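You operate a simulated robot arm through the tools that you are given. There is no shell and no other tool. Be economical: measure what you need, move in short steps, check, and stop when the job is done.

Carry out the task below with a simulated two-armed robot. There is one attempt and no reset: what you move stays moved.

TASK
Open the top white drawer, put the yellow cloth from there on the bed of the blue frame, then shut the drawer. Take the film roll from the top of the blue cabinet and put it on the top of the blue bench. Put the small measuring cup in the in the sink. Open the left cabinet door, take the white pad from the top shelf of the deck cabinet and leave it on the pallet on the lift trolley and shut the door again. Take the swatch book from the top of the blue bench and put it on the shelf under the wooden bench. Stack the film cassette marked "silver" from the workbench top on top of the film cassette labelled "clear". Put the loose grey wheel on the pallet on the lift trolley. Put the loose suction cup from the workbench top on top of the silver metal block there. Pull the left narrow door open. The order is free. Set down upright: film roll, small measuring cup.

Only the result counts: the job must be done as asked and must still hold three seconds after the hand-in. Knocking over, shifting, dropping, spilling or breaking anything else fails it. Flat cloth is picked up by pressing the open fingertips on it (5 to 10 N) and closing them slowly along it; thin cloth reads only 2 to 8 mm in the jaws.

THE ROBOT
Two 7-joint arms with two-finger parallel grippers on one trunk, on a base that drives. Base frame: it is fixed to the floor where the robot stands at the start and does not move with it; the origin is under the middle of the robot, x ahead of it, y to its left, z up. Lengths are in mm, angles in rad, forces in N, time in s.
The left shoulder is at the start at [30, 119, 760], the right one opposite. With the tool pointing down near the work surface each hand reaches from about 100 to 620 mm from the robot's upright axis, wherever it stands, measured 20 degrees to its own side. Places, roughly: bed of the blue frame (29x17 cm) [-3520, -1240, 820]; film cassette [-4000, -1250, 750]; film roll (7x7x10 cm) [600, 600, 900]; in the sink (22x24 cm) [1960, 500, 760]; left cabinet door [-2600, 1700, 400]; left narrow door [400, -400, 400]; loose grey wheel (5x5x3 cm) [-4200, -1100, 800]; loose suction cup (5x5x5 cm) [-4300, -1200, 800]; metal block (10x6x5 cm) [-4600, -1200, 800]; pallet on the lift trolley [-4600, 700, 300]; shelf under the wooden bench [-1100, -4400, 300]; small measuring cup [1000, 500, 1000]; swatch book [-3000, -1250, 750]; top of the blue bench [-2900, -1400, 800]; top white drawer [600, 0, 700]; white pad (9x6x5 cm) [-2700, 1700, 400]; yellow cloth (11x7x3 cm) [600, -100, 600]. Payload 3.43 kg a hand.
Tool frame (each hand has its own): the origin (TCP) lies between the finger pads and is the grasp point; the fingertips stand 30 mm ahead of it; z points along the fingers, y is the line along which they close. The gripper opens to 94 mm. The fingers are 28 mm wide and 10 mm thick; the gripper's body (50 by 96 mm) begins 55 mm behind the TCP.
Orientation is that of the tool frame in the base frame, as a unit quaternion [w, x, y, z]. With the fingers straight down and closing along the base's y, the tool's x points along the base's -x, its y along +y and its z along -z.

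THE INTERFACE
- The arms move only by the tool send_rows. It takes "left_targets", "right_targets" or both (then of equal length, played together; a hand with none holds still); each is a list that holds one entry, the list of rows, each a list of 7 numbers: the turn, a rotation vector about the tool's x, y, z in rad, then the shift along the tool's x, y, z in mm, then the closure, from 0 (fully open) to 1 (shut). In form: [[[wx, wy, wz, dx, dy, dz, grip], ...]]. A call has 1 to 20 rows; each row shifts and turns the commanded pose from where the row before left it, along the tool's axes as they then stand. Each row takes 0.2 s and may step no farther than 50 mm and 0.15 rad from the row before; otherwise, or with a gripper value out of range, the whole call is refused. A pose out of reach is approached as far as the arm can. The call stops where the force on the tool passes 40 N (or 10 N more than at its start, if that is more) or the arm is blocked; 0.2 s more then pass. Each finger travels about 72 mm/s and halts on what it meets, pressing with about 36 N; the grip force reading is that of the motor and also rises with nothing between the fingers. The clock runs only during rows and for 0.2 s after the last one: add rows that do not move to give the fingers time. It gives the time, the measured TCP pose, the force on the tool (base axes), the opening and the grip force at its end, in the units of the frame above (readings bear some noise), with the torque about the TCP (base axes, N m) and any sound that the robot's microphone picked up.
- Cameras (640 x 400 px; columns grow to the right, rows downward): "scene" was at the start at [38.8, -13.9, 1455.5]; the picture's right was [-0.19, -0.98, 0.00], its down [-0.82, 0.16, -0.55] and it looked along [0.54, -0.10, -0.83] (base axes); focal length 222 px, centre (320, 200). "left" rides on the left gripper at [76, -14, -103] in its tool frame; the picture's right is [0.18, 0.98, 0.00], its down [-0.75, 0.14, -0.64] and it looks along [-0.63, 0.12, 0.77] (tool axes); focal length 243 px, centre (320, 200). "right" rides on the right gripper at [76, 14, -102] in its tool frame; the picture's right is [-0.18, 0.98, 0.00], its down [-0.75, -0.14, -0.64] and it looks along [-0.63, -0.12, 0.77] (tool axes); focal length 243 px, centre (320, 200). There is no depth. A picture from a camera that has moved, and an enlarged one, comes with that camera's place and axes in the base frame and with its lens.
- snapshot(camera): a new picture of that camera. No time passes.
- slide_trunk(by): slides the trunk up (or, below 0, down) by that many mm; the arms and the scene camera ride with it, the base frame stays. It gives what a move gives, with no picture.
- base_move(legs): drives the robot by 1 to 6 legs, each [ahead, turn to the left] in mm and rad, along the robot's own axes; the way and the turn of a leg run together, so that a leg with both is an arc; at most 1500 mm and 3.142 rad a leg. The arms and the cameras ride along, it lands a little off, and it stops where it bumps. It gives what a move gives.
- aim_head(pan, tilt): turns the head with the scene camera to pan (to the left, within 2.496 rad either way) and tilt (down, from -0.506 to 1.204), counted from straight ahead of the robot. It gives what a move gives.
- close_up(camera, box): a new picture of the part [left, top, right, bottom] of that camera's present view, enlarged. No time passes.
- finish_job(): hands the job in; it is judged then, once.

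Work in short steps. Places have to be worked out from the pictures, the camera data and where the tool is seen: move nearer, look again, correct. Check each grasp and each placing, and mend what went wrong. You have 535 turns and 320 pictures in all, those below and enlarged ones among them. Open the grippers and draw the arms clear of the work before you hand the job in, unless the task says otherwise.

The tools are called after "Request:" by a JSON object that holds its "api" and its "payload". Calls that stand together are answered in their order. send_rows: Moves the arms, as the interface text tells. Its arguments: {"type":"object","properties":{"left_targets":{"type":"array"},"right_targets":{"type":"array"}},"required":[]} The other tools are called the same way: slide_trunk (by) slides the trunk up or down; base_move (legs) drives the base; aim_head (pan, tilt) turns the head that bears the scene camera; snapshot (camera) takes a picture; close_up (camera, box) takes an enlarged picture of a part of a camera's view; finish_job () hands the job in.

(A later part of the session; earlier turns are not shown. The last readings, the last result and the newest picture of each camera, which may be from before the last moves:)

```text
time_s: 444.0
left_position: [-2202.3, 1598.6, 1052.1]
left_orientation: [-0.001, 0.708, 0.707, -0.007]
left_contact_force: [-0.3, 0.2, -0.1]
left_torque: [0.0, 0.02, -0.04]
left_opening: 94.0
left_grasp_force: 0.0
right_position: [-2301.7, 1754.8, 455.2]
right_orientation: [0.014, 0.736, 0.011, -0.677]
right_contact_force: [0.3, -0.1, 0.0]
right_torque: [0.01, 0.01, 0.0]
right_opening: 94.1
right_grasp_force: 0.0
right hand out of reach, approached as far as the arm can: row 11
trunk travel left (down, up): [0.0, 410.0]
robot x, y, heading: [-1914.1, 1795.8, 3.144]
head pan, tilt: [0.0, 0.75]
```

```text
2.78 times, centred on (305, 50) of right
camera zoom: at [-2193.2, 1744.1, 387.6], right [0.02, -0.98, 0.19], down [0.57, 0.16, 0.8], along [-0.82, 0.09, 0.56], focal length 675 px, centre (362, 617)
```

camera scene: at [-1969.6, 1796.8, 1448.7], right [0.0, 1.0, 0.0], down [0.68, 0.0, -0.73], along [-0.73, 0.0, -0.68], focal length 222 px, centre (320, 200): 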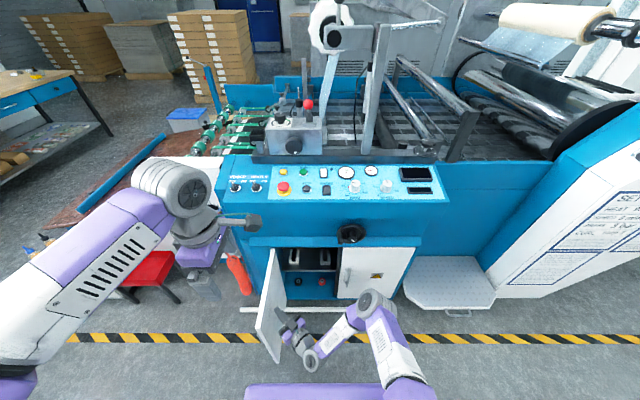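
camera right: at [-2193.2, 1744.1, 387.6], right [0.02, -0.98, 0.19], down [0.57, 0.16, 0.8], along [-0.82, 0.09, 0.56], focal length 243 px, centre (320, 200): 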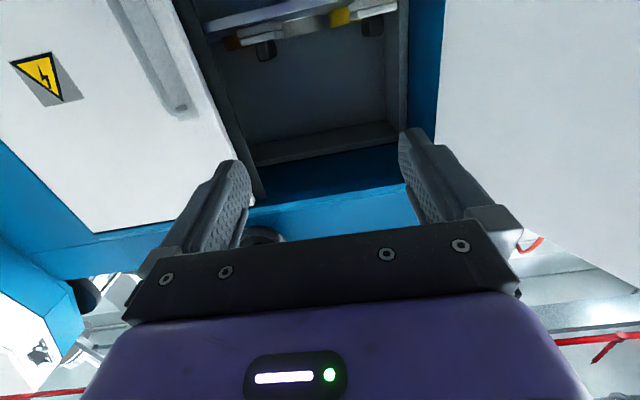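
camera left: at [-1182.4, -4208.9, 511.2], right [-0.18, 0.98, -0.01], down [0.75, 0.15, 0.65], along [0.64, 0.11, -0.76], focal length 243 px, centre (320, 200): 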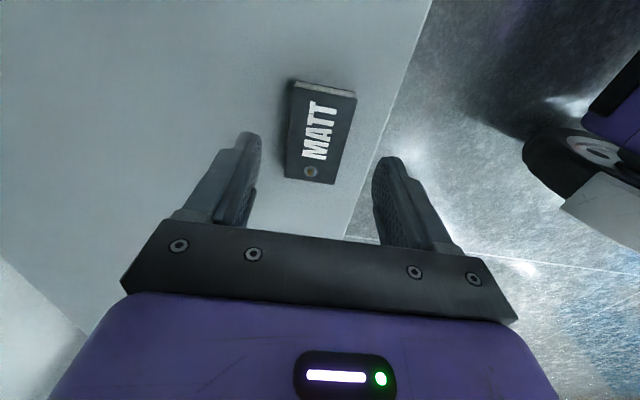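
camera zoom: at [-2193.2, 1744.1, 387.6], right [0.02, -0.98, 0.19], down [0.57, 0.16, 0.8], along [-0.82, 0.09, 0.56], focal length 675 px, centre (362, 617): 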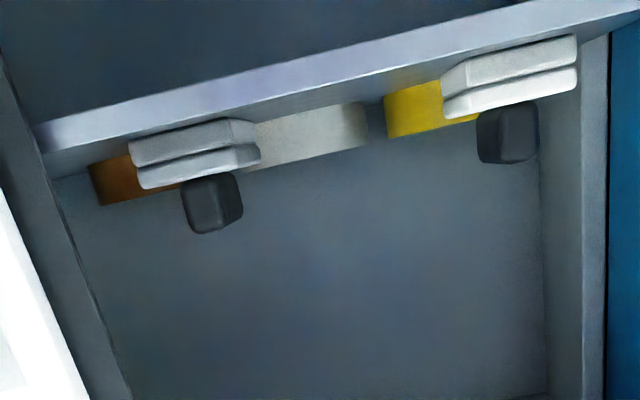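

White pad is the left one (y≈1655), the right one is grey; tape rolls sit behind. I'll drive forward 195 mm (door is clear to the left) and inspect closer.

Request:
{"api": "base_move", "payload": {"legs": [[190, 0]]}}

Request:
{"api": "send_rows", "payload": {"right_targets": [[[0, 0, 0, 5, 25, 0, 0], [0, 0, 0, 5, 25, 0, 0.2], [0, 0, 0, 5, 25, 0, 0.4], [0, 0, 0, 5, 25, 0, 0.4]]]}}

Request:
{"api": "snapshot", "payload": {"camera": "right"}}

Request:
{"api": "snapshot", "payload": {"camera": "scene"}}

```text
time_s: 445.5
left_position: [-2393.8, 1597.3, 1053.3]
left_orientation: [-0.001, 0.706, 0.708, -0.007]
left_contact_force: [0.2, -0.2, 0.8]
left_torque: [-0.02, -0.01, -0.01]
left_opening: 94.2
left_grasp_force: 0.1
right_position: [-2492.1, 1754.8, 454.4]
right_orientation: [0.014, 0.736, 0.012, -0.676]
right_contact_force: [0.2, 0.3, -0.2]
right_torque: [-0.04, 0.01, 0.02]
right_opening: 94.0
right_grasp_force: 0.0
trunk travel left (down, up): [0.0, 410.0]
robot x, y, heading: [-2105.7, 1800.6, -3.14]
head pan, tilt: [0.0, 0.75]
```

```text
time_s: 446.5
left_position: [-2393.0, 1596.7, 1053.8]
left_orientation: [-0.002, 0.707, 0.707, -0.007]
left_contact_force: [0.0, -0.2, 0.0]
left_torque: [0.01, -0.01, 0.0]
left_opening: 94.1
left_grasp_force: 0.1
right_position: [-2498.0, 1685.7, 462.7]
right_orientation: [0.014, 0.737, 0.012, -0.676]
right_contact_force: [-1.7, -1.0, -0.3]
right_torque: [0.03, -0.02, -0.01]
right_opening: 56.1
right_grasp_force: 0.1
right hand out of reach, approached as far as the arm can: row 1, 2, 3, 4
trunk travel left (down, up): [0.0, 410.0]
robot x, y, heading: [-2105.6, 1797.8, -3.133]
head pan, tilt: [0.0, 0.75]
```

```text
163 pictures are left
camera right: at [-2390.2, 1673.6, 395.2], right [0.02, -0.98, 0.19], down [0.57, 0.16, 0.8], along [-0.82, 0.09, 0.56], focal length 243 px, centre (320, 200)
```

right: 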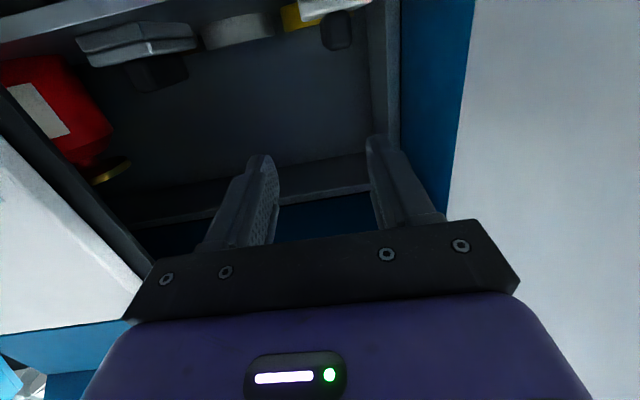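

```text
162 pictures are left
camera scene: at [-2159.7, 1796.2, 1448.7], right [0.0, 1.0, 0.0], down [0.68, 0.0, -0.73], along [-0.73, 0.0, -0.68], focal length 222 px, centre (320, 200)
```

scene: 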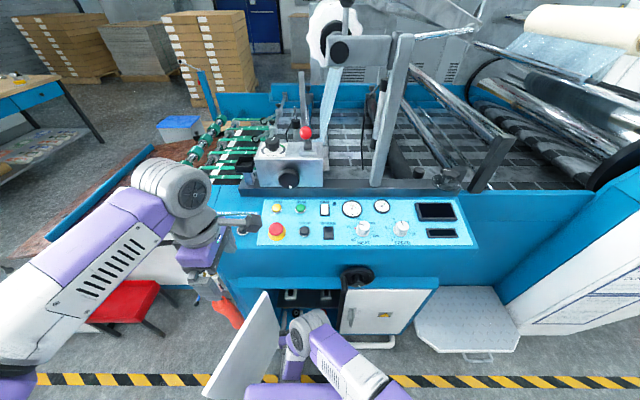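

The right arm can't comfortably reach across; I'll use the left hand. Back off 150 mm, move the right hand aside, and reorient the left hand.

Request:
{"api": "base_move", "payload": {"legs": [[-160, 0]]}}

Request:
{"api": "send_rows", "payload": {"right_targets": [[[0, 0, 0, -10, -35, 0, 0.2], [0, 0, 0, -10, -40, 0, 0], [0, 0, 0, -20, -40, 0, 0], [0, 0, 0, -20, -40, 0, 0], [0, 0, 0, -20, -40, 0, 0], [0, 0, 0, -20, -40, 0, 0], [0, 0, 0, -20, -20, 0, 0], [0, 0, 0, -20, 0, 0, 0], [0, 0, 0, -20, 0, 0, 0], [0, 0, 0, -20, 0, 0, 0], [0, 0, 0, 0, 0, 0, 0]]], "left_targets": [[[0, 0, 0.15, 0, 0, 10, 0], [0, 0, 0.15, 0, 0, 10, 0], [0, 0, 0.15, 0, 0, 10, 0], [0, 0, 0.15, 0, 0, 10, 0], [0, 0, 0.15, 0, 0, 10, 0], [0, 0, 0.15, 0, 0, 10, 0], [0, 0, 0.15, 0, 0, 10, 0], [0, 0, 0.15, 0, 0, 10, 0], [0, 0, 0.15, 0, 0, 10, 0], [0, 0, 0.15, 0, 0, 10, 0], [0, 0, 0.07, 0, 0, 10, 0]]]}}

Request:
{"api": "send_rows", "payload": {"left_targets": [[[0, -0.15, 0, 0, 0, 30, 0], [0, -0.15, 0, 0, 0, 30, 0], [0, -0.15, 0, 5, 0, 25, 0], [0, -0.15, 0, 10, 0, 20, 0], [0, -0.15, 0, 15, 0, 15, 0], [0, -0.15, 0, 20, 0, 10, 0], [0, -0.15, 0, 25, 0, 0, 0], [0, -0.15, 0, 30, 0, 0, 0], [0, -0.15, 0, 30, 0, -10, 0], [0, -0.15, 0, 30, 0, -10, 0], [0, -0.07, 0, 30, 0, 0, 0]]]}}

Request:
{"api": "snapshot", "payload": {"camera": "scene"}}

```text
time_s: 447.9
left_position: [-2234.5, 1598.0, 1053.1]
left_orientation: [-0.001, 0.707, 0.708, -0.007]
left_contact_force: [0.7, -0.1, 0.1]
left_torque: [0.01, 0.0, -0.01]
left_opening: 94.1
left_grasp_force: 0.1
right_position: [-2340.4, 1683.7, 462.8]
right_orientation: [0.013, 0.736, 0.011, -0.676]
right_contact_force: [-0.7, -0.7, -0.1]
right_torque: [-0.03, 0.0, 0.0]
right_opening: 56.2
right_grasp_force: 0.0
trunk travel left (down, up): [0.0, 410.0]
robot x, y, heading: [-1949.1, 1799.4, -3.135]
head pan, tilt: [0.0, 0.75]
```

```text
time_s: 450.3
left_position: [-2236.5, 1595.9, 943.6]
left_orientation: [0.005, 1.0, 0.0, -0.006]
left_contact_force: [0.0, -0.2, 0.0]
left_torque: [-0.01, 0.01, 0.01]
left_opening: 93.9
left_grasp_force: 0.1
right_position: [-2363.9, 1941.0, 641.1]
right_orientation: [0.014, 0.736, 0.012, -0.676]
right_contact_force: [-0.7, -0.2, -0.6]
right_torque: [-0.02, 0.0, 0.01]
right_opening: 94.0
right_grasp_force: 0.1
trunk travel left (down, up): [0.0, 410.0]
robot x, y, heading: [-1952.3, 1802.5, -3.142]
head pan, tilt: [0.0, 0.75]
```

```text
time_s: 452.7
left_position: [-2392.2, 1491.9, 872.7]
left_orientation: [0.014, 0.731, -0.007, -0.682]
left_contact_force: [1.0, -1.4, -1.7]
left_torque: [-0.01, 0.15, -0.04]
left_opening: 94.1
left_grasp_force: 0.0
left hand out of reach, approached as far as the arm can: row 3, 4, 5, 6, 7, 8, 9, 10, 11
right_position: [-2363.4, 1939.1, 640.6]
right_orientation: [0.014, 0.737, 0.014, -0.676]
right_contact_force: [0.6, -0.4, -0.4]
right_torque: [0.02, -0.02, -0.01]
right_opening: 94.0
right_grasp_force: 0.0
trunk travel left (down, up): [0.0, 410.0]
robot x, y, heading: [-1951.3, 1799.5, -3.136]
head pan, tilt: [0.0, 0.75]
```

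```text
161 pictures are left
camera scene: at [-2000.0, 1794.5, 1448.5], right [0.0, 1.0, 0.0], down [0.68, 0.0, -0.73], along [-0.73, 0.0, -0.68], focal length 222 px, centre (320, 200)
```

scene: 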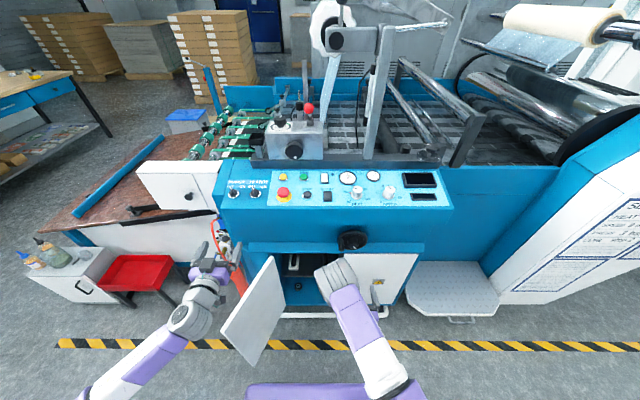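

Left hand drifted left of the door; bring it back over to y≈1660 in front of the opening (staying above the door).

Request:
{"api": "send_rows", "payload": {"left_targets": [[[0, 0, 0, 0, 0, -30, 0], [0, 0, 0, 0, -30, -20, 0], [0, 0, 0, 0, -35, -10, 0], [0, 0, 0, 0, -35, 0, 0], [0, 0, 0, 0, -35, 0, 0], [0, 0, 0, 0, -35, 0, 0]]]}}

Request:
{"api": "snapshot", "payload": {"camera": "scene"}}

```text
time_s: 454.1
left_position: [-2422.2, 1598.5, 922.7]
left_orientation: [0.011, 0.727, -0.001, -0.687]
left_contact_force: [-0.8, 0.1, 0.2]
left_torque: [0.0, -0.02, -0.02]
left_opening: 94.4
left_grasp_force: 0.0
left hand out of reach, approached as far as the arm can: row 1, 2, 3, 4, 5, 6
right_position: [-2365.0, 1940.6, 639.3]
right_orientation: [0.013, 0.736, 0.012, -0.676]
right_contact_force: [0.1, -0.1, -0.8]
right_torque: [0.0, -0.02, -0.01]
right_opening: 93.9
right_grasp_force: 0.1
trunk travel left (down, up): [0.0, 410.0]
robot x, y, heading: [-1943.3, 1799.2, -3.139]
head pan, tilt: [0.0, 0.75]
```

```text
160 pictures are left
camera scene: at [-2001.5, 1797.2, 1448.7], right [0.0, 1.0, 0.0], down [0.68, 0.0, -0.73], along [-0.73, 0.0, -0.68], focal length 222 px, centre (320, 200)
```

scene: 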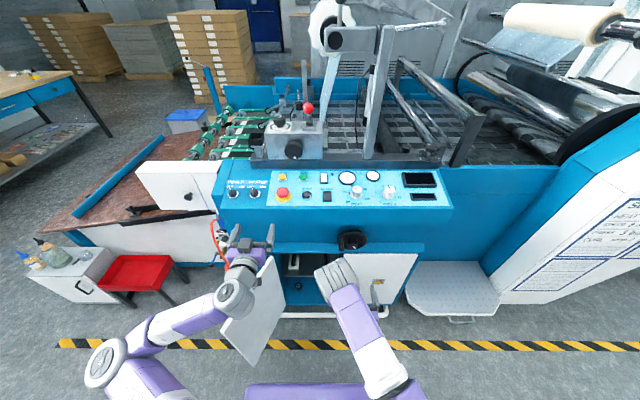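

Lower the left hand in front of the opening toward z≈450, y≈1655.

Request:
{"api": "send_rows", "payload": {"left_targets": [[[0, 0, 0, 40, -10, 0, 0], [0, 0, 0, 40, -10, 0, 0], [0, 0, 0, 40, -10, 0, 0], [0, 0, 0, 40, -10, 0, 0], [0, 0, 0, 40, -10, 0, 0], [0, 0, 0, 40, -5, 0, 0.2], [0, 0, 0, 40, 0, 0, 0.4], [0, 0, 0, 40, 0, 0, 0.4], [0, 0, 0, 40, 0, 0, 0.4], [0, 0, 0, 40, 0, 0, 0.4]]]}}

Request:
{"api": "snapshot", "payload": {"camera": "scene"}}

Request:
{"api": "snapshot", "payload": {"camera": "left"}}

```text
time_s: 456.3
left_position: [-2414.2, 1540.5, 896.4]
left_orientation: [0.01, 0.728, -0.003, -0.685]
left_contact_force: [0.2, 0.6, 0.2]
left_torque: [0.0, 0.01, 0.01]
left_opening: 56.7
left_grasp_force: 0.1
left hand out of reach, approached as far as the arm can: row 1, 2, 3, 4, 5, 6, 7, 8, 9, 10
right_position: [-2364.8, 1939.5, 639.9]
right_orientation: [0.014, 0.736, 0.012, -0.677]
right_contact_force: [-0.3, 0.2, 0.8]
right_torque: [-0.03, -0.02, 0.0]
right_opening: 94.1
right_grasp_force: 0.0
trunk travel left (down, up): [0.0, 410.0]
robot x, y, heading: [-1950.0, 1798.1, -3.137]
head pan, tilt: [0.0, 0.75]
```

```text
159 pictures are left
camera scene: at [-2001.6, 1797.1, 1448.7], right [0.0, 1.0, 0.0], down [0.68, 0.0, -0.73], along [-0.73, 0.0, -0.68], focal length 222 px, centre (320, 200)
```

scene: 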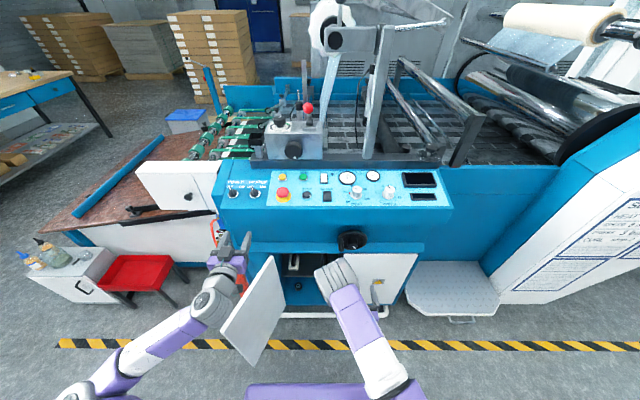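

```text
158 pictures are left
camera left: at [-2307.5, 1554.5, 827.1], right [0.02, -0.99, -0.17], down [0.6, -0.12, 0.79], along [-0.8, -0.12, 0.58], focal length 243 px, centre (320, 200)
```

left: 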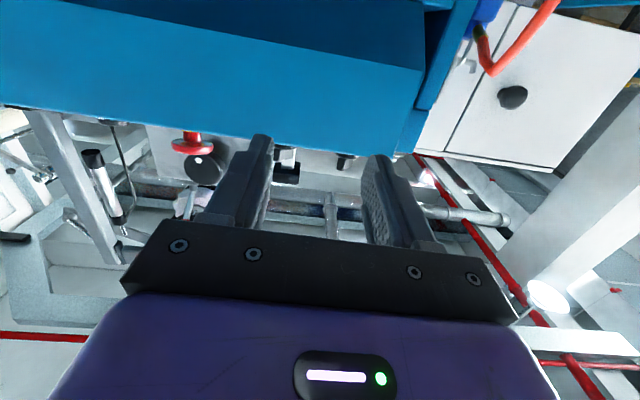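

The left arm is in an awkward configuration. Tilt it back to pointing down, and redo the approach from a lower, more forward spot.

Request:
{"api": "send_rows", "payload": {"left_targets": [[[0, 0.15, 0, -10, 0, -10, 0.2], [0, 0.15, 0, -10, 0, -10, 0], [0, 0.15, 0, -10, 0, -10, 0], [0, 0.15, 0, -10, 0, -10, 0], [0, 0.15, 0, -10, 0, -10, 0], [0, 0.15, 0, -10, 0, -10, 0], [0, 0.15, 0, 0, 0, -10, 0], [0, 0.15, 0, 0, 0, -10, 0], [0, 0.15, 0, 0, 0, 0, 0], [0, 0.15, 0, 0, 0, 0, 0], [0, 0.07, 0, 0, 0, 0, 0]]]}}

Request:
{"api": "snapshot", "payload": {"camera": "scene"}}

```text
time_s: 458.7
left_position: [-2377.0, 1543.7, 992.8]
left_orientation: [0.009, 1.0, 0.008, 0.026]
left_contact_force: [0.0, -0.7, 0.0]
left_torque: [0.0, 0.0, -0.02]
left_opening: 93.8
left_grasp_force: 0.0
right_position: [-2364.3, 1938.7, 638.5]
right_orientation: [0.014, 0.737, 0.012, -0.676]
right_contact_force: [0.4, -0.5, -0.3]
right_torque: [0.0, 0.0, 0.02]
right_opening: 93.9
right_grasp_force: 0.1
trunk travel left (down, up): [0.0, 410.0]
robot x, y, heading: [-1943.9, 1798.4, -3.139]
head pan, tilt: [0.0, 0.75]
```

```text
157 pictures are left
camera scene: at [-2001.7, 1797.0, 1448.7], right [0.0, 1.0, 0.0], down [0.68, 0.0, -0.73], along [-0.73, 0.0, -0.68], focal length 222 px, centre (320, 200)
```

scene: 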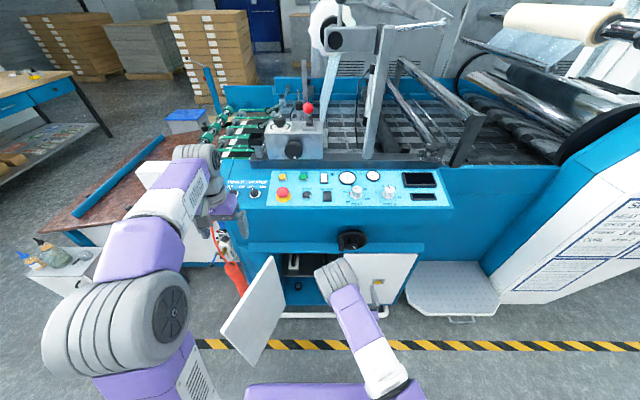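

Request:
{"api": "send_rows", "payload": {"left_targets": [[[0, 0.03, 0, 0, -15, 20, 0], [0, 0, 0, 0, -15, 35, 0], [0, 0, 0, 0, -15, 40, 0], [0, 0, 0, 0, -15, 40, 0], [0, 0, 0, 0, -15, 40, 0], [0, 0, 0, 0, -15, 40, 0], [0, 0, 0, 0, -15, 40, 0], [0, 0, 0, 0, -10, 40, 0], [0, 0, 0, 0, 0, 40, 0]]]}}

Request:
{"api": "send_rows", "payload": {"left_targets": [[[0, -0.15, 0, 0, 0, 0, 0], [0, -0.15, 0, 0, 0, 0, 0], [0, -0.15, 0, 0, 0, 0, 0], [0, -0.15, 0, 0, 0, 0, 0], [0, -0.15, 0, 0, 0, 0, 0], [0, -0.15, 0, 0, 0, 0, 0]]]}}

Request:
{"api": "snapshot", "payload": {"camera": "scene"}}

```text
time_s: 460.7
left_position: [-2350.8, 1651.5, 657.8]
left_orientation: [0.009, 0.999, 0.008, 0.04]
left_contact_force: [-0.1, 0.2, 1.2]
left_torque: [-0.02, -0.01, 0.0]
left_opening: 93.9
left_grasp_force: 0.1
right_position: [-2364.0, 1939.2, 639.9]
right_orientation: [0.013, 0.737, 0.011, -0.676]
right_contact_force: [-0.1, -0.4, 0.1]
right_torque: [0.01, -0.02, 0.01]
right_opening: 94.2
right_grasp_force: 0.2
trunk travel left (down, up): [0.0, 410.0]
robot x, y, heading: [-1945.9, 1797.6, -3.146]
head pan, tilt: [0.0, 0.75]
```

```text
time_s: 462.1
left_position: [-2354.6, 1654.7, 654.9]
left_orientation: [0.012, 0.917, 0.003, -0.398]
left_contact_force: [0.0, 0.3, 0.5]
left_torque: [-0.04, -0.03, 0.02]
left_opening: 93.8
left_grasp_force: 0.1
left hand out of reach, approached as far as the arm can: row 6
right_position: [-2364.6, 1939.3, 639.2]
right_orientation: [0.014, 0.737, 0.012, -0.676]
right_contact_force: [-0.7, -0.4, 0.6]
right_torque: [0.0, 0.01, 0.01]
right_opening: 94.2
right_grasp_force: 0.0
trunk travel left (down, up): [0.0, 410.0]
robot x, y, heading: [-1946.2, 1800.5, -3.141]
head pan, tilt: [0.0, 0.75]
```

```text
156 pictures are left
camera scene: at [-2001.7, 1797.3, 1448.7], right [0.0, 1.0, 0.0], down [0.68, 0.0, -0.73], along [-0.73, 0.0, -0.68], focal length 222 px, centre (320, 200)
```

scene: 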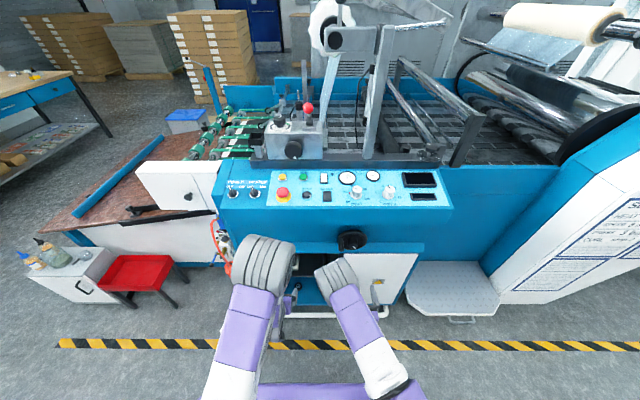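

Partial tilt achieved. Move forward and down along the tool, then tilt further.

Request:
{"api": "send_rows", "payload": {"left_targets": [[[0, 0, 0, 8, 0, 40, 0.2], [0, 0, 0, 8, 0, 40, 0.4], [0, -0.1, 0, 8, 0, 40, 0.4], [0, -0.1, 0, 8, 0, 30, 0.4], [0, -0.1, 0, 0, 0, 0, 0.4]]]}}

Request:
{"api": "snapshot", "payload": {"camera": "left"}}

Request:
{"api": "snapshot", "payload": {"camera": "scene"}}

```text
time_s: 463.3
left_position: [-2445.1, 1649.5, 531.1]
left_orientation: [0.011, 0.847, 0.001, -0.531]
left_contact_force: [0.0, -0.2, -0.1]
left_torque: [-0.02, 0.01, 0.0]
left_opening: 56.7
left_grasp_force: 0.0
right_position: [-2363.4, 1939.0, 640.2]
right_orientation: [0.015, 0.737, 0.013, -0.676]
right_contact_force: [-0.6, -0.1, 0.3]
right_torque: [-0.02, -0.02, 0.0]
right_opening: 94.1
right_grasp_force: 0.0
trunk travel left (down, up): [0.0, 410.0]
robot x, y, heading: [-1946.6, 1798.7, -3.14]
head pan, tilt: [0.0, 0.75]
```

```text
155 pictures are left
camera left: at [-2321.6, 1665.1, 507.3], right [0.09, -0.98, -0.15], down [0.25, -0.12, 0.96], along [-0.96, -0.13, 0.24], focal length 243 px, centre (320, 200)
```

left: 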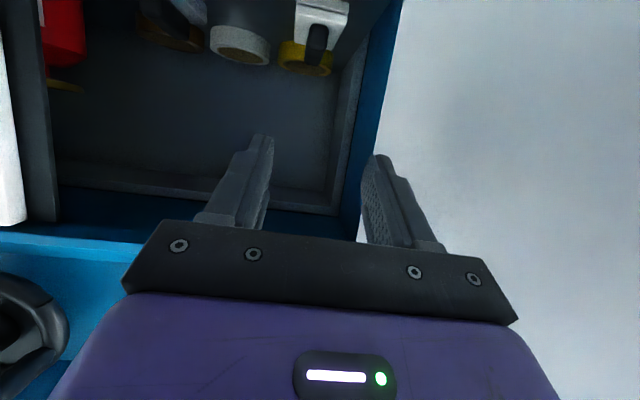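

```text
154 pictures are left
camera scene: at [-2001.6, 1797.0, 1448.7], right [0.0, 1.0, 0.0], down [0.68, 0.0, -0.73], along [-0.73, 0.0, -0.68], focal length 222 px, centre (320, 200)
```

scene: 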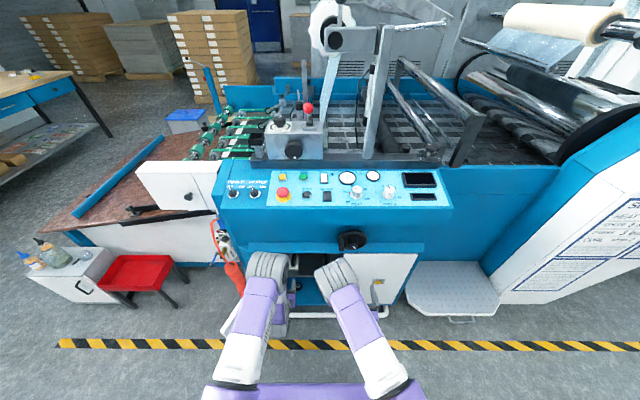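

Pitch is ~26° down and the white pad with its black handle is in view. Extend toward it (base stays), stopping just short.

Request:
{"api": "send_rows", "payload": {"left_targets": [[[0, 0, 0, 4, -1, 30, 0.4], [0, 0, 0, 4, -1, 30, 0.4], [0, 0, 0, 4, -1, 30, 0.4], [0, 0, 0, 4, 0, 30, 0.4], [0, 0, 0, 4, 0, 30, 0.4]]]}}

Request:
{"api": "snapshot", "payload": {"camera": "left"}}

```text
time_s: 464.5
left_position: [-2573.1, 1650.0, 446.6]
left_orientation: [0.012, 0.848, 0.002, -0.53]
left_contact_force: [-0.4, -0.7, 0.2]
left_torque: [-0.02, -0.04, -0.02]
left_opening: 56.2
left_grasp_force: 0.1
right_position: [-2364.1, 1939.2, 640.6]
right_orientation: [0.014, 0.737, 0.012, -0.676]
right_contact_force: [0.3, 0.0, -1.0]
right_torque: [-0.02, 0.01, 0.01]
right_opening: 94.2
right_grasp_force: 0.0
trunk travel left (down, up): [0.0, 410.0]
robot x, y, heading: [-1951.4, 1798.9, -3.142]
head pan, tilt: [0.0, 0.75]
```

```text
153 pictures are left
camera left: at [-2448.1, 1664.4, 423.6], right [0.1, -0.98, -0.15], down [0.25, -0.12, 0.96], along [-0.96, -0.13, 0.23], focal length 243 px, centre (320, 200)
```

left: 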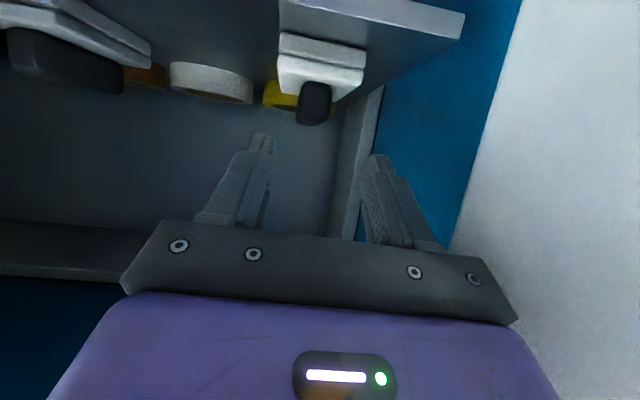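

Handle: y≈1653, z 384–412, front x≈−2637. Flatten the pitch by 0.15, bring the base 25 mm closer, and slide the fingers around the handle.

Request:
{"api": "send_rows", "payload": {"left_targets": [[[0, -0.08, 0, 0, 0, 0, 0.4], [0, -0.07, 0, 0, 0, 0, 0.4]]]}}

Request:
{"api": "base_move", "payload": {"legs": [[25, 0]]}}

Request:
{"api": "snapshot", "payload": {"camera": "left"}}

```text
time_s: 465.1
left_position: [-2573.5, 1650.6, 447.6]
left_orientation: [0.012, 0.805, 0.001, -0.593]
left_contact_force: [0.1, -0.2, -0.6]
left_torque: [0.01, -0.03, 0.0]
left_opening: 56.5
left_grasp_force: 0.0
right_position: [-2364.4, 1939.1, 640.2]
right_orientation: [0.014, 0.736, 0.012, -0.676]
right_contact_force: [-0.9, 0.1, 0.2]
right_torque: [0.0, 0.0, -0.01]
right_opening: 93.8
right_grasp_force: 0.1
trunk travel left (down, up): [0.0, 410.0]
robot x, y, heading: [-1945.8, 1799.1, -3.14]
head pan, tilt: [0.0, 0.75]
```

```text
time_s: 465.9
left_position: [-2596.7, 1649.1, 446.7]
left_orientation: [0.011, 0.805, 0.0, -0.593]
left_contact_force: [0.6, 0.1, -0.2]
left_torque: [0.02, -0.01, 0.03]
left_opening: 56.4
left_grasp_force: 0.1
right_position: [-2388.7, 1939.7, 639.8]
right_orientation: [0.014, 0.736, 0.012, -0.676]
right_contact_force: [0.5, -0.2, -0.2]
right_torque: [0.03, -0.01, 0.02]
right_opening: 93.9
right_grasp_force: 0.0
trunk travel left (down, up): [0.0, 410.0]
robot x, y, heading: [-1975.2, 1799.1, -3.145]
head pan, tilt: [0.0, 0.75]
```

```text
152 pictures are left
camera left: at [-2477.5, 1664.5, 404.6], right [0.07, -0.98, -0.16], down [0.39, -0.12, 0.91], along [-0.92, -0.12, 0.38], focal length 243 px, centre (320, 200)
```

left: 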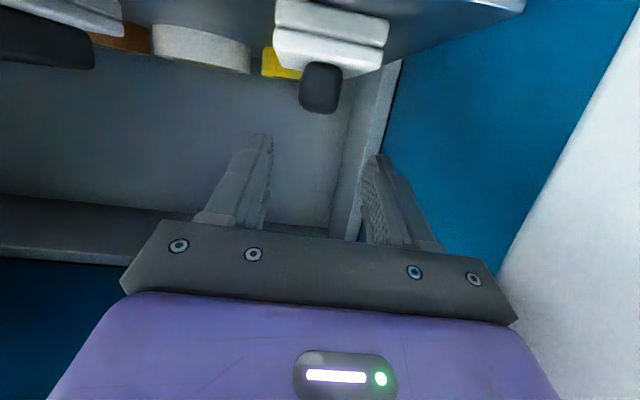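

Request:
{"api": "send_rows", "payload": {"left_targets": [[[0, 0, 0, 7, -3, 15, 0.4], [0, 0, 0, 6, -2, 18, 0.4], [0, 0, 0, 6, 0, 18, 0.4], [0, 0, 0, 0, 0, 15, 0.4]]]}}

Request:
{"api": "snapshot", "payload": {"camera": "left"}}

Request:
{"api": "close_up", "payload": {"camera": "scene", "box": [220, 220, 380, 340]}}

```text
time_s: 466.9
left_position: [-2654.3, 1653.0, 409.3]
left_orientation: [0.011, 0.805, 0.0, -0.593]
left_contact_force: [1.0, 0.0, 2.9]
left_torque: [0.09, 0.04, -0.05]
left_opening: 56.5
left_grasp_force: 0.0
right_position: [-2388.9, 1939.6, 640.3]
right_orientation: [0.013, 0.736, 0.011, -0.676]
right_contact_force: [-0.2, 0.1, -0.7]
right_torque: [0.03, -0.01, 0.0]
right_opening: 93.8
right_grasp_force: 0.1
trunk travel left (down, up): [0.0, 410.0]
robot x, y, heading: [-1973.9, 1800.8, -3.136]
head pan, tilt: [0.0, 0.75]
```

```text
151 pictures are left
camera left: at [-2535.5, 1667.9, 366.3], right [0.07, -0.98, -0.16], down [0.39, -0.12, 0.91], along [-0.92, -0.12, 0.38], focal length 243 px, centre (320, 200)
```

left: 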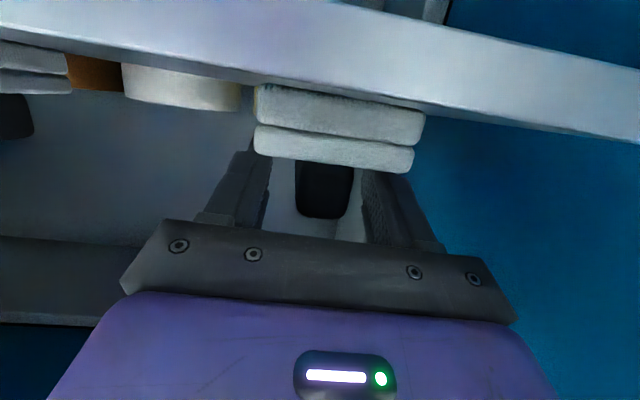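

```text
3.33 times, centred on (300, 280) of scene
camera zoom: at [-2026.1, 1797.0, 1448.8], right [0.0, 1.0, 0.0], down [0.68, 0.0, -0.73], along [-0.73, 0.0, -0.68], focal length 740 px, centre (387, -67)
```

zoom: 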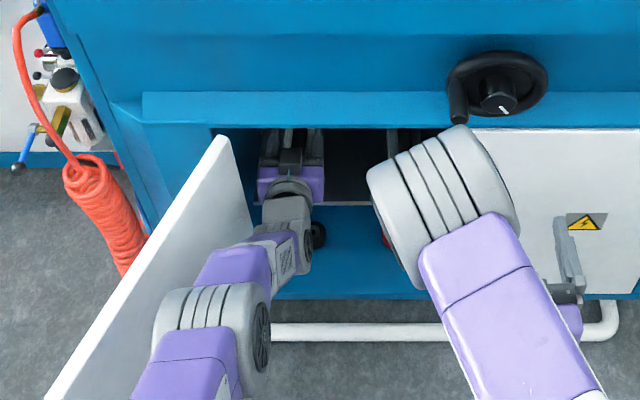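

Handle is between the fingers with light contact on the base. Close.

Request:
{"api": "send_rows", "payload": {"left_targets": [[[0, 0, 0, -1, 0, 0, 0.5], [0, 0, 0, 0, 0, 0, 0.6], [0, 0, 0, 0, 0, 0, 0.7], [0, 0, 0, 0, 0, 0, 0.85], [0, 0, 0, 0, 0, 0, 1], [0, 0, 0, 0, 0, 0, 1], [0, 0, 0, 0, 0, 0, 1]]]}}

Request:
{"api": "snapshot", "payload": {"camera": "left"}}

```text
time_s: 468.5
left_position: [-2655.7, 1652.7, 410.3]
left_orientation: [0.012, 0.805, 0.001, -0.593]
left_contact_force: [0.4, 0.7, 0.6]
left_torque: [-0.04, 0.0, 0.04]
left_opening: 25.2
left_grasp_force: 36.1
right_position: [-2388.9, 1941.2, 639.9]
right_orientation: [0.014, 0.736, 0.012, -0.677]
right_contact_force: [-1.4, -0.9, 0.9]
right_torque: [-0.04, 0.03, 0.02]
right_opening: 94.0
right_grasp_force: 0.1
trunk travel left (down, up): [0.0, 410.0]
robot x, y, heading: [-1973.8, 1793.7, -3.143]
head pan, tilt: [0.0, 0.75]
```

```text
149 pictures are left
camera left: at [-2535.7, 1667.3, 367.3], right [0.07, -0.98, -0.16], down [0.39, -0.12, 0.91], along [-0.92, -0.13, 0.38], focal length 243 px, centre (320, 200)
```

left: 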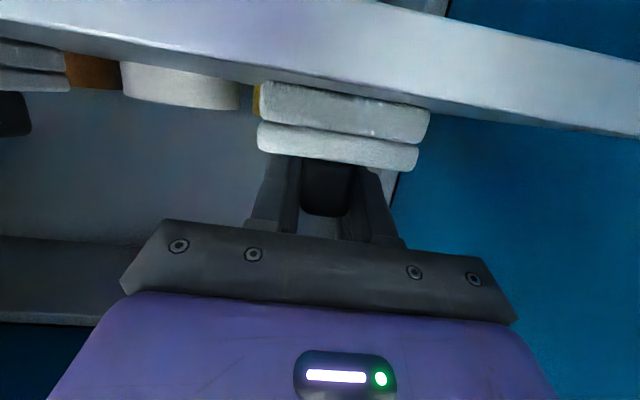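

Gripped. Lift ~18 mm and withdraw straight out.

Request:
{"api": "send_rows", "payload": {"left_targets": [[[0, 0, 0, -4, 0, -1, 1], [0, 0, 0, -6, 0, -2, 1], [0, 0, 0, -7, 0, -2, 1], [0, 0, 0, 0, 0, 0, 1], [0, 0, 0, 1, 0, -5, 1], [0, 0, 0, 3, 0, -10, 1], [0, 0, 0, 4, 0, -14, 1], [0, 0, 0, 4, 0, -14, 1], [0, 0, 0, 4, 0, -14, 1], [0, 0, 0, 4, 0, -14, 1], [0, 0, 0, 4, 0, -14, 1], [0, 0, 0, 3, 0, -10, 1]]]}}

Request:
{"api": "snapshot", "payload": {"camera": "left"}}

```text
time_s: 471.1
left_position: [-2558.7, 1655.5, 429.0]
left_orientation: [0.012, 0.806, 0.0, -0.592]
left_contact_force: [-0.4, -0.3, -0.6]
left_torque: [-0.01, 0.01, 0.0]
left_opening: 25.1
left_grasp_force: 36.2
right_position: [-2389.2, 1939.4, 640.4]
right_orientation: [0.014, 0.736, 0.013, -0.676]
right_contact_force: [-0.3, 0.7, 0.5]
right_torque: [0.01, -0.03, -0.04]
right_opening: 93.8
right_grasp_force: 0.0
trunk travel left (down, up): [0.0, 410.0]
robot x, y, heading: [-1968.0, 1797.5, -3.145]
head pan, tilt: [0.0, 0.75]
```

```text
148 pictures are left
camera left: at [-2438.7, 1669.7, 387.5], right [0.07, -0.98, -0.16], down [0.39, -0.12, 0.91], along [-0.92, -0.13, 0.38], focal length 243 px, centre (320, 200)
```

left: 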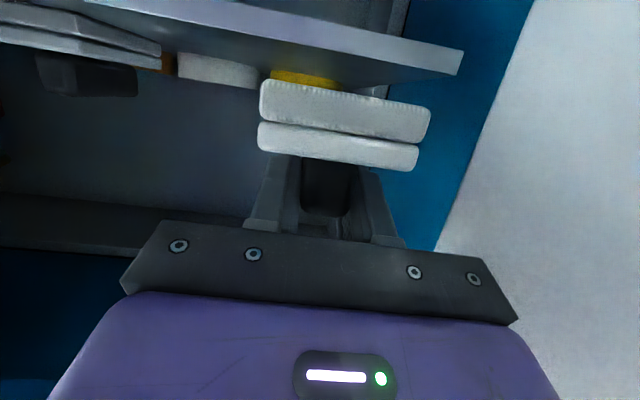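

Pad secured. Back the robot out 250 mm, then raise/retract the pad. I'll deliver it first and return to shut the door with free hands.

Request:
{"api": "base_move", "payload": {"legs": [[-250, 0]]}}

Request:
{"api": "send_rows", "payload": {"left_targets": [[[0, 0, 0, -5, 0, -5, 1], [0, 0, 0, -10, 0, -10, 1], [0, 0, 0, -14, 0, -14, 1], [0, 0, 0, -16, 0, -16, 1], [0, 0, 0, -16, 0, -16, 1], [0, 0, 0, -16, 0, -16, 1], [0, 0, 0, -16, 0, -16, 1], [0, 0, 0, -16, 0, -16, 1], [0, 0, 0, -14, 0, -14, 1], [0, 0, 0, -10, 0, -10, 1], [0, 0, 0, -5, 0, -5, 1]]]}}

Request:
{"api": "snapshot", "payload": {"camera": "scene"}}

```text
time_s: 472.9
left_position: [-2311.4, 1655.0, 428.8]
left_orientation: [0.012, 0.805, 0.001, -0.593]
left_contact_force: [-0.7, 0.3, -0.1]
left_torque: [0.0, -0.01, 0.03]
left_opening: 25.3
left_grasp_force: 36.0
right_position: [-2141.6, 1939.7, 639.9]
right_orientation: [0.014, 0.737, 0.013, -0.676]
right_contact_force: [0.2, -0.9, -0.1]
right_torque: [0.03, 0.02, 0.02]
right_opening: 94.1
right_grasp_force: 0.1
trunk travel left (down, up): [0.0, 410.0]
robot x, y, heading: [-1730.0, 1799.6, -3.137]
head pan, tilt: [0.0, 0.75]
```

```text
time_s: 475.4
left_position: [-2220.7, 1661.1, 601.1]
left_orientation: [0.012, 0.806, 0.001, -0.592]
left_contact_force: [0.1, 1.0, 0.2]
left_torque: [0.0, -0.03, 0.0]
left_opening: 25.1
left_grasp_force: 36.3
right_position: [-2141.7, 1939.3, 640.7]
right_orientation: [0.014, 0.737, 0.012, -0.676]
right_contact_force: [0.6, 0.6, 0.7]
right_torque: [0.01, 0.01, 0.02]
right_opening: 94.2
right_grasp_force: 0.1
trunk travel left (down, up): [0.0, 410.0]
robot x, y, heading: [-1728.3, 1800.1, -3.133]
head pan, tilt: [0.0, 0.75]
```

```text
147 pictures are left
camera scene: at [-1779.7, 1797.5, 1448.7], right [0.0, 1.0, 0.0], down [0.68, 0.0, -0.73], along [-0.73, 0.0, -0.68], focal length 222 px, centre (320, 200)
```

scene: 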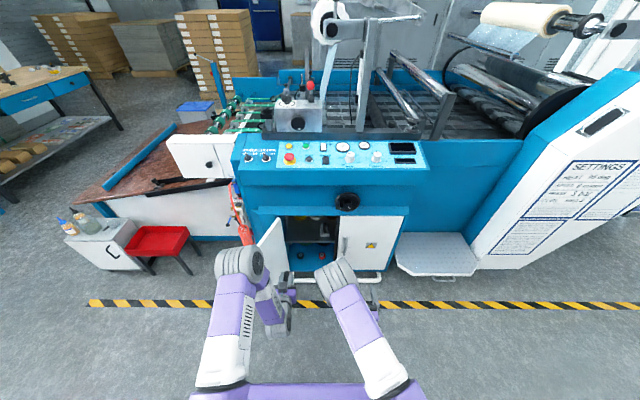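

Drive back toward the lift trolley: back off, south, then west.

Request:
{"api": "base_move", "payload": {"legs": [[-150, 0], [0, 1.562], [1500, 0], [630, 0]]}}

Request:
{"api": "base_move", "payload": {"legs": [[0, -1.571], [1450, 0], [1450, 0]]}}

Request:
{"api": "snapshot", "payload": {"camera": "left"}}

```text
time_s: 490.6
left_position: [-1475.6, -804.3, 602.0]
left_orientation: [0.424, 0.574, 0.564, -0.415]
left_contact_force: [0.0, 0.0, -0.8]
left_torque: [0.02, 0.02, 0.0]
left_opening: 25.0
left_grasp_force: 36.2
right_position: [-1756.3, -721.3, 640.4]
right_orientation: [0.483, 0.517, 0.524, -0.473]
right_contact_force: [-0.2, -0.2, -0.2]
right_torque: [0.0, 0.03, 0.02]
right_opening: 94.0
right_grasp_force: 0.1
trunk travel left (down, up): [0.0, 410.0]
robot x, y, heading: [-1605.1, -306.6, -1.587]
head pan, tilt: [0.0, 0.75]
```

```text
time_s: 508.3
left_position: [-4984.0, -350.6, 602.5]
left_orientation: [0.0, 0.805, -0.015, -0.593]
left_contact_force: [-1.1, -0.3, -1.3]
left_torque: [-0.01, 0.0, 0.02]
left_opening: 25.2
left_grasp_force: 36.1
right_position: [-4894.7, -73.4, 640.6]
right_orientation: [0.001, 0.737, -0.002, -0.676]
right_contact_force: [0.3, 0.0, 0.1]
right_torque: [0.03, 0.02, 0.02]
right_opening: 93.7
right_grasp_force: 0.1
trunk travel left (down, up): [0.0, 410.0]
robot x, y, heading: [-4484.7, -234.6, 3.112]
head pan, tilt: [0.0, 0.75]
```

```text
146 pictures are left
camera left: at [-4863.9, -340.7, 559.6], right [0.03, -0.99, -0.16], down [0.39, -0.13, 0.91], along [-0.92, -0.09, 0.38], focal length 243 px, centre (320, 200)
```

left: 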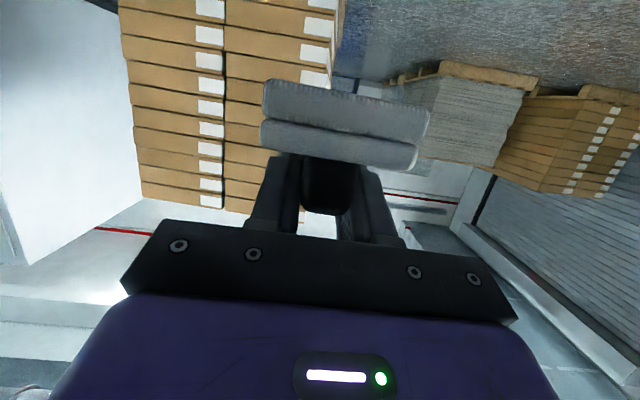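

Pad still held. Rotate via the south side (away from post and bin) to face the trolley.

Request:
{"api": "base_move", "payload": {"legs": [[0, 1.6], [90, 0], [0, 3.141]]}}

Request:
{"api": "snapshot", "payload": {"camera": "scene"}}

```text
time_s: 520.7
left_position: [-4636.3, 169.4, 601.4]
left_orientation: [-0.405, 0.578, -0.561, -0.433]
left_contact_force: [0.0, -0.8, -0.8]
left_torque: [0.0, 0.01, -0.03]
left_opening: 25.1
left_grasp_force: 36.0
right_position: [-4354.4, 98.3, 641.2]
right_orientation: [-0.461, 0.537, -0.505, -0.494]
right_contact_force: [0.5, 0.3, 0.0]
right_torque: [0.01, -0.03, -0.03]
right_opening: 94.0
right_grasp_force: 0.0
trunk travel left (down, up): [0.0, 410.0]
robot x, y, heading: [-4484.8, -323.2, 1.6]
head pan, tilt: [0.0, 0.75]
```

```text
145 pictures are left
camera scene: at [-4487.4, -269.4, 1448.7], right [1.0, 0.03, 0.0], down [0.02, -0.68, -0.73], along [-0.02, 0.73, -0.68], focal length 222 px, centre (320, 200)
```

scene: 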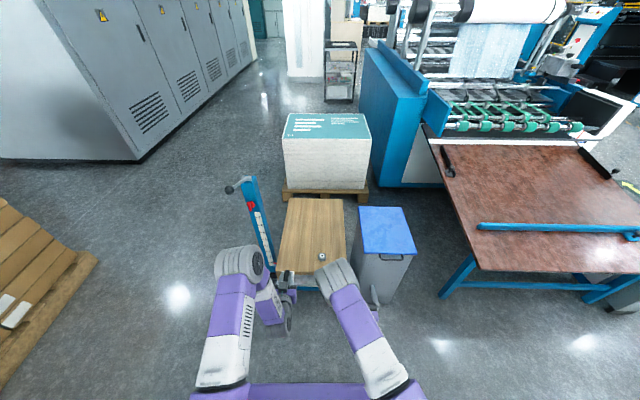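

Extending the arm (as in the cabinet) keeps the elbow inboard of the post. Square up, advance 55 mm, then reach out and down over the pallet.

Request:
{"api": "base_move", "payload": {"legs": [[0, -0.03], [55, 0]]}}

Request:
{"api": "send_rows", "payload": {"left_targets": [[[0, 0, 0, 0, 0, 8, 1], [0, 0, 0, 0, 0, 14, 1], [0, 0, 0, 2, 0, 18, 1], [0, 0, 0, 4, 0, 20, 1], [0, 0, 0, 6, 0, 20, 1], [0, 0, 0, 8, 0, 20, 1], [0, 0, 0, 10, 0, 20, 1], [0, 0, 0, 12, 0, 20, 1], [0, 0, 0, 12, 0, 18, 1], [0, 0, 0, 12, 0, 16, 1], [0, 0, 0, 12, 0, 14, 1], [0, 0, 0, 10, 0, 10, 1], [0, 0, 0, 6, 0, 6, 1]]]}}

Request:
{"api": "snapshot", "payload": {"camera": "left"}}

Request:
{"api": "snapshot", "payload": {"camera": "scene"}}

```text
time_s: 522.0
left_position: [-4623.0, 229.6, 601.3]
left_orientation: [0.412, -0.569, 0.57, 0.427]
left_contact_force: [-0.2, -0.6, -0.3]
left_torque: [-0.01, 0.02, 0.0]
left_opening: 25.3
left_grasp_force: 36.0
right_position: [-4341.5, 149.0, 640.2]
right_orientation: [-0.469, 0.529, -0.513, -0.487]
right_contact_force: [-0.6, -1.2, 0.0]
right_torque: [-0.02, -0.01, -0.02]
right_opening: 93.8
right_grasp_force: 0.0
trunk travel left (down, up): [0.0, 410.0]
robot x, y, heading: [-4489.1, -265.3, 1.574]
head pan, tilt: [0.0, 0.75]
```

```text
time_s: 524.8
left_position: [-4627.2, 393.8, 451.6]
left_orientation: [0.412, -0.569, 0.57, 0.427]
left_contact_force: [-0.6, -0.1, -0.6]
left_torque: [0.0, 0.0, 0.0]
left_opening: 25.3
left_grasp_force: 36.4
right_position: [-4341.7, 147.4, 640.2]
right_orientation: [-0.469, 0.529, -0.513, -0.487]
right_contact_force: [0.3, 0.0, 0.7]
right_torque: [0.01, 0.0, 0.0]
right_opening: 93.7
right_grasp_force: 0.1
trunk travel left (down, up): [0.0, 410.0]
robot x, y, heading: [-4486.1, -266.8, 1.572]
head pan, tilt: [0.0, 0.75]
```

```text
144 pictures are left
camera left: at [-4612.9, 273.8, 409.5], right [-0.99, -0.07, -0.16], down [-0.12, -0.39, 0.91], along [-0.12, 0.92, 0.38], focal length 243 px, centre (320, 200)
```

left: 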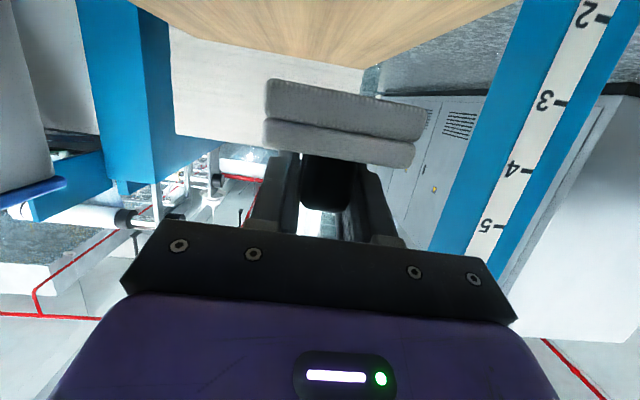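

```text
143 pictures are left
camera scene: at [-4485.8, -214.1, 1448.7], right [1.0, 0.0, 0.0], down [0.0, -0.68, -0.73], along [0.0, 0.73, -0.68], focal length 222 px, centre (320, 200)
```

scene: 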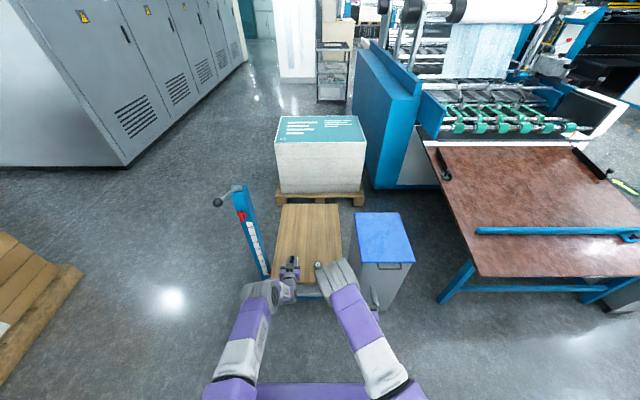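

Advance the base 40 mm and lower the pad toward the pallet.

Request:
{"api": "base_move", "payload": {"legs": [[40, 0]]}}

Request:
{"api": "send_rows", "payload": {"left_targets": [[[0, 0, 0, 6, -1, 2, 1], [0, 0, 0, 10, -1, 3, 1], [0, 0, 0, 12, -1, 4, 1], [0, 0, 0, 10, -1, 3, 1], [0, 0, 0, 8, -1, 2, 1], [0, 0, 0, 5, 0, 1, 1], [0, 0, 0, 4, 0, 1, 1], [0, 0, 0, 0, 0, 0, 1]]]}}

Request:
{"api": "snapshot", "payload": {"camera": "left"}}

```text
time_s: 525.7
left_position: [-4627.3, 431.5, 451.7]
left_orientation: [0.411, -0.569, 0.57, 0.427]
left_contact_force: [-0.4, 0.3, -0.3]
left_torque: [-0.01, 0.04, 0.02]
left_opening: 25.2
left_grasp_force: 35.9
right_position: [-4343.0, 188.1, 640.4]
right_orientation: [-0.47, 0.528, -0.513, -0.487]
right_contact_force: [0.6, -0.2, 0.2]
right_torque: [0.0, 0.01, 0.01]
right_opening: 94.0
right_grasp_force: 0.0
trunk travel left (down, up): [0.0, 410.0]
robot x, y, heading: [-4488.8, -228.0, 1.566]
head pan, tilt: [0.0, 0.75]
```

```text
time_s: 527.5
left_position: [-4623.5, 430.4, 393.9]
left_orientation: [0.412, -0.569, 0.57, 0.427]
left_contact_force: [0.7, -0.7, -0.9]
left_torque: [0.03, 0.0, -0.03]
left_opening: 25.2
left_grasp_force: 36.4
right_position: [-4342.2, 187.4, 640.3]
right_orientation: [-0.469, 0.529, -0.513, -0.487]
right_contact_force: [-0.1, 1.2, 0.2]
right_torque: [0.02, 0.01, -0.01]
right_opening: 93.9
right_grasp_force: 0.0
trunk travel left (down, up): [0.0, 410.0]
robot x, y, heading: [-4483.8, -225.8, 1.567]
head pan, tilt: [0.0, 0.75]
```

```text
142 pictures are left
camera left: at [-4608.9, 310.2, 351.4], right [-0.99, -0.07, -0.16], down [-0.12, -0.39, 0.91], along [-0.12, 0.92, 0.38], focal length 243 px, centre (320, 200)
```

left: 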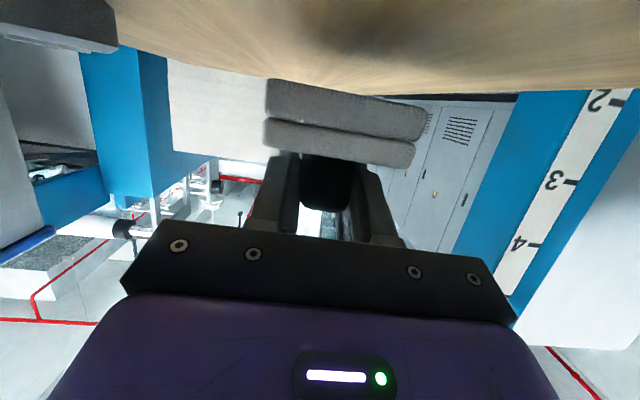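

Shadow shows it is near. Lower slowly to contact.

Request:
{"api": "send_rows", "payload": {"left_targets": [[[0, 0, 0, 3, 0, 1, 1], [0, 0, 0, 3, 0, 1, 1], [0, 0, 0, 2, 0, 1, 1], [0, 0, 0, 2, 0, 0, 1], [0, 0, 0, 2, 0, 1, 1], [0, 0, 0, 0, 0, 0, 1]]]}}

```text
time_s: 528.9
left_position: [-4624.5, 432.5, 388.5]
left_orientation: [0.411, -0.569, 0.57, 0.427]
left_contact_force: [-0.8, -0.8, -0.1]
left_torque: [0.02, 0.01, -0.02]
left_opening: 25.1
left_grasp_force: 36.1
left hand out of reach, approached as far as the arm can: row 4
right_position: [-4341.2, 187.1, 640.3]
right_orientation: [-0.469, 0.529, -0.513, -0.487]
right_contact_force: [-0.3, -0.4, 0.2]
right_torque: [-0.05, 0.01, -0.02]
right_opening: 93.9
right_grasp_force: 0.0
trunk travel left (down, up): [0.0, 410.0]
robot x, y, heading: [-4485.7, -226.4, 1.571]
head pan, tilt: [0.0, 0.75]
```

Out of reach slightly; advance base 25 mm and lower with a small pull-back.

Request:
{"api": "base_move", "payload": {"legs": [[25, 0]]}}

Request:
{"api": "send_rows", "payload": {"left_targets": [[[0, 0, 0, 4, 0, -6, 1], [0, 0, 0, 4, 0, -5, 1], [0, 0, 0, 3, 0, -2, 1], [0, 0, 0, 2, 0, 0, 1], [0, 0, 0, 2, 0, 0, 1], [0, 0, 0, 0, 0, 0, 1]]]}}

```text
time_s: 529.7
left_position: [-4623.2, 456.3, 387.7]
left_orientation: [0.412, -0.568, 0.57, 0.427]
left_contact_force: [0.9, 0.1, -0.2]
left_torque: [0.0, -0.02, 0.01]
left_opening: 25.3
left_grasp_force: 36.0
right_position: [-4341.4, 212.9, 639.9]
right_orientation: [-0.469, 0.529, -0.514, -0.487]
right_contact_force: [0.6, -0.1, -0.7]
right_torque: [-0.01, 0.0, -0.01]
right_opening: 94.1
right_grasp_force: 0.1
trunk travel left (down, up): [0.0, 410.0]
robot x, y, heading: [-4486.4, -203.3, 1.572]
head pan, tilt: [0.0, 0.75]
```

```text
time_s: 531.1
left_position: [-4623.0, 438.5, 377.3]
left_orientation: [0.411, -0.569, 0.57, 0.427]
left_contact_force: [-0.4, 0.2, -0.4]
left_torque: [-0.01, -0.02, 0.01]
left_opening: 25.1
left_grasp_force: 35.7
right_position: [-4341.5, 212.1, 641.1]
right_orientation: [-0.469, 0.529, -0.513, -0.487]
right_contact_force: [0.5, -1.0, 0.6]
right_torque: [0.0, -0.01, 0.0]
right_opening: 93.7
right_grasp_force: 0.0
trunk travel left (down, up): [0.0, 410.0]
robot x, y, heading: [-4484.2, -207.8, 1.569]
head pan, tilt: [0.0, 0.75]
```

Request:
{"api": "send_rows", "payload": {"left_targets": [[[0, 0, 0, 2, 0, 0, 1], [0, 0, 0, 2, 0, 0, 1], [0, 0, 0, 2, 0, 0, 1], [0, 0, 0, 0, 0, 0, 1]]]}}

Request:
{"api": "snapshot", "payload": {"camera": "left"}}

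```text
time_s: 532.1
left_position: [-4624.6, 437.2, 374.6]
left_orientation: [0.411, -0.569, 0.571, 0.426]
left_contact_force: [-0.1, -0.1, -0.5]
left_torque: [0.04, 0.01, -0.02]
left_opening: 25.2
left_grasp_force: 35.7
right_position: [-4342.3, 210.7, 639.7]
right_orientation: [-0.469, 0.528, -0.513, -0.487]
right_contact_force: [-0.5, 0.2, 0.2]
right_torque: [0.02, -0.03, -0.01]
right_opening: 94.0
right_grasp_force: 0.1
trunk travel left (down, up): [0.0, 410.0]
robot x, y, heading: [-4488.1, -206.1, 1.571]
head pan, tilt: [0.0, 0.75]
```

```text
141 pictures are left
camera left: at [-4608.8, 317.0, 332.2], right [-0.99, -0.07, -0.16], down [-0.12, -0.39, 0.91], along [-0.12, 0.92, 0.38], focal length 243 px, centre (320, 200)
```

left: 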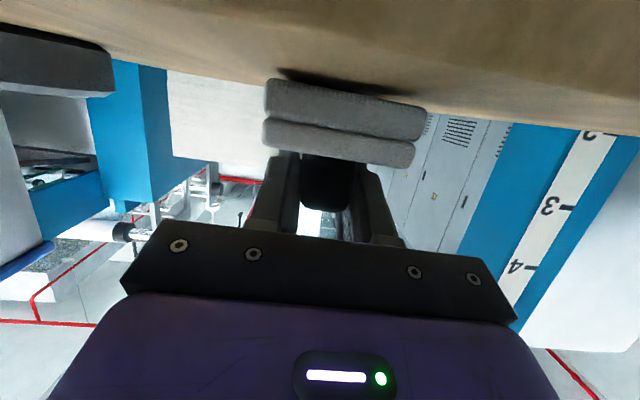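

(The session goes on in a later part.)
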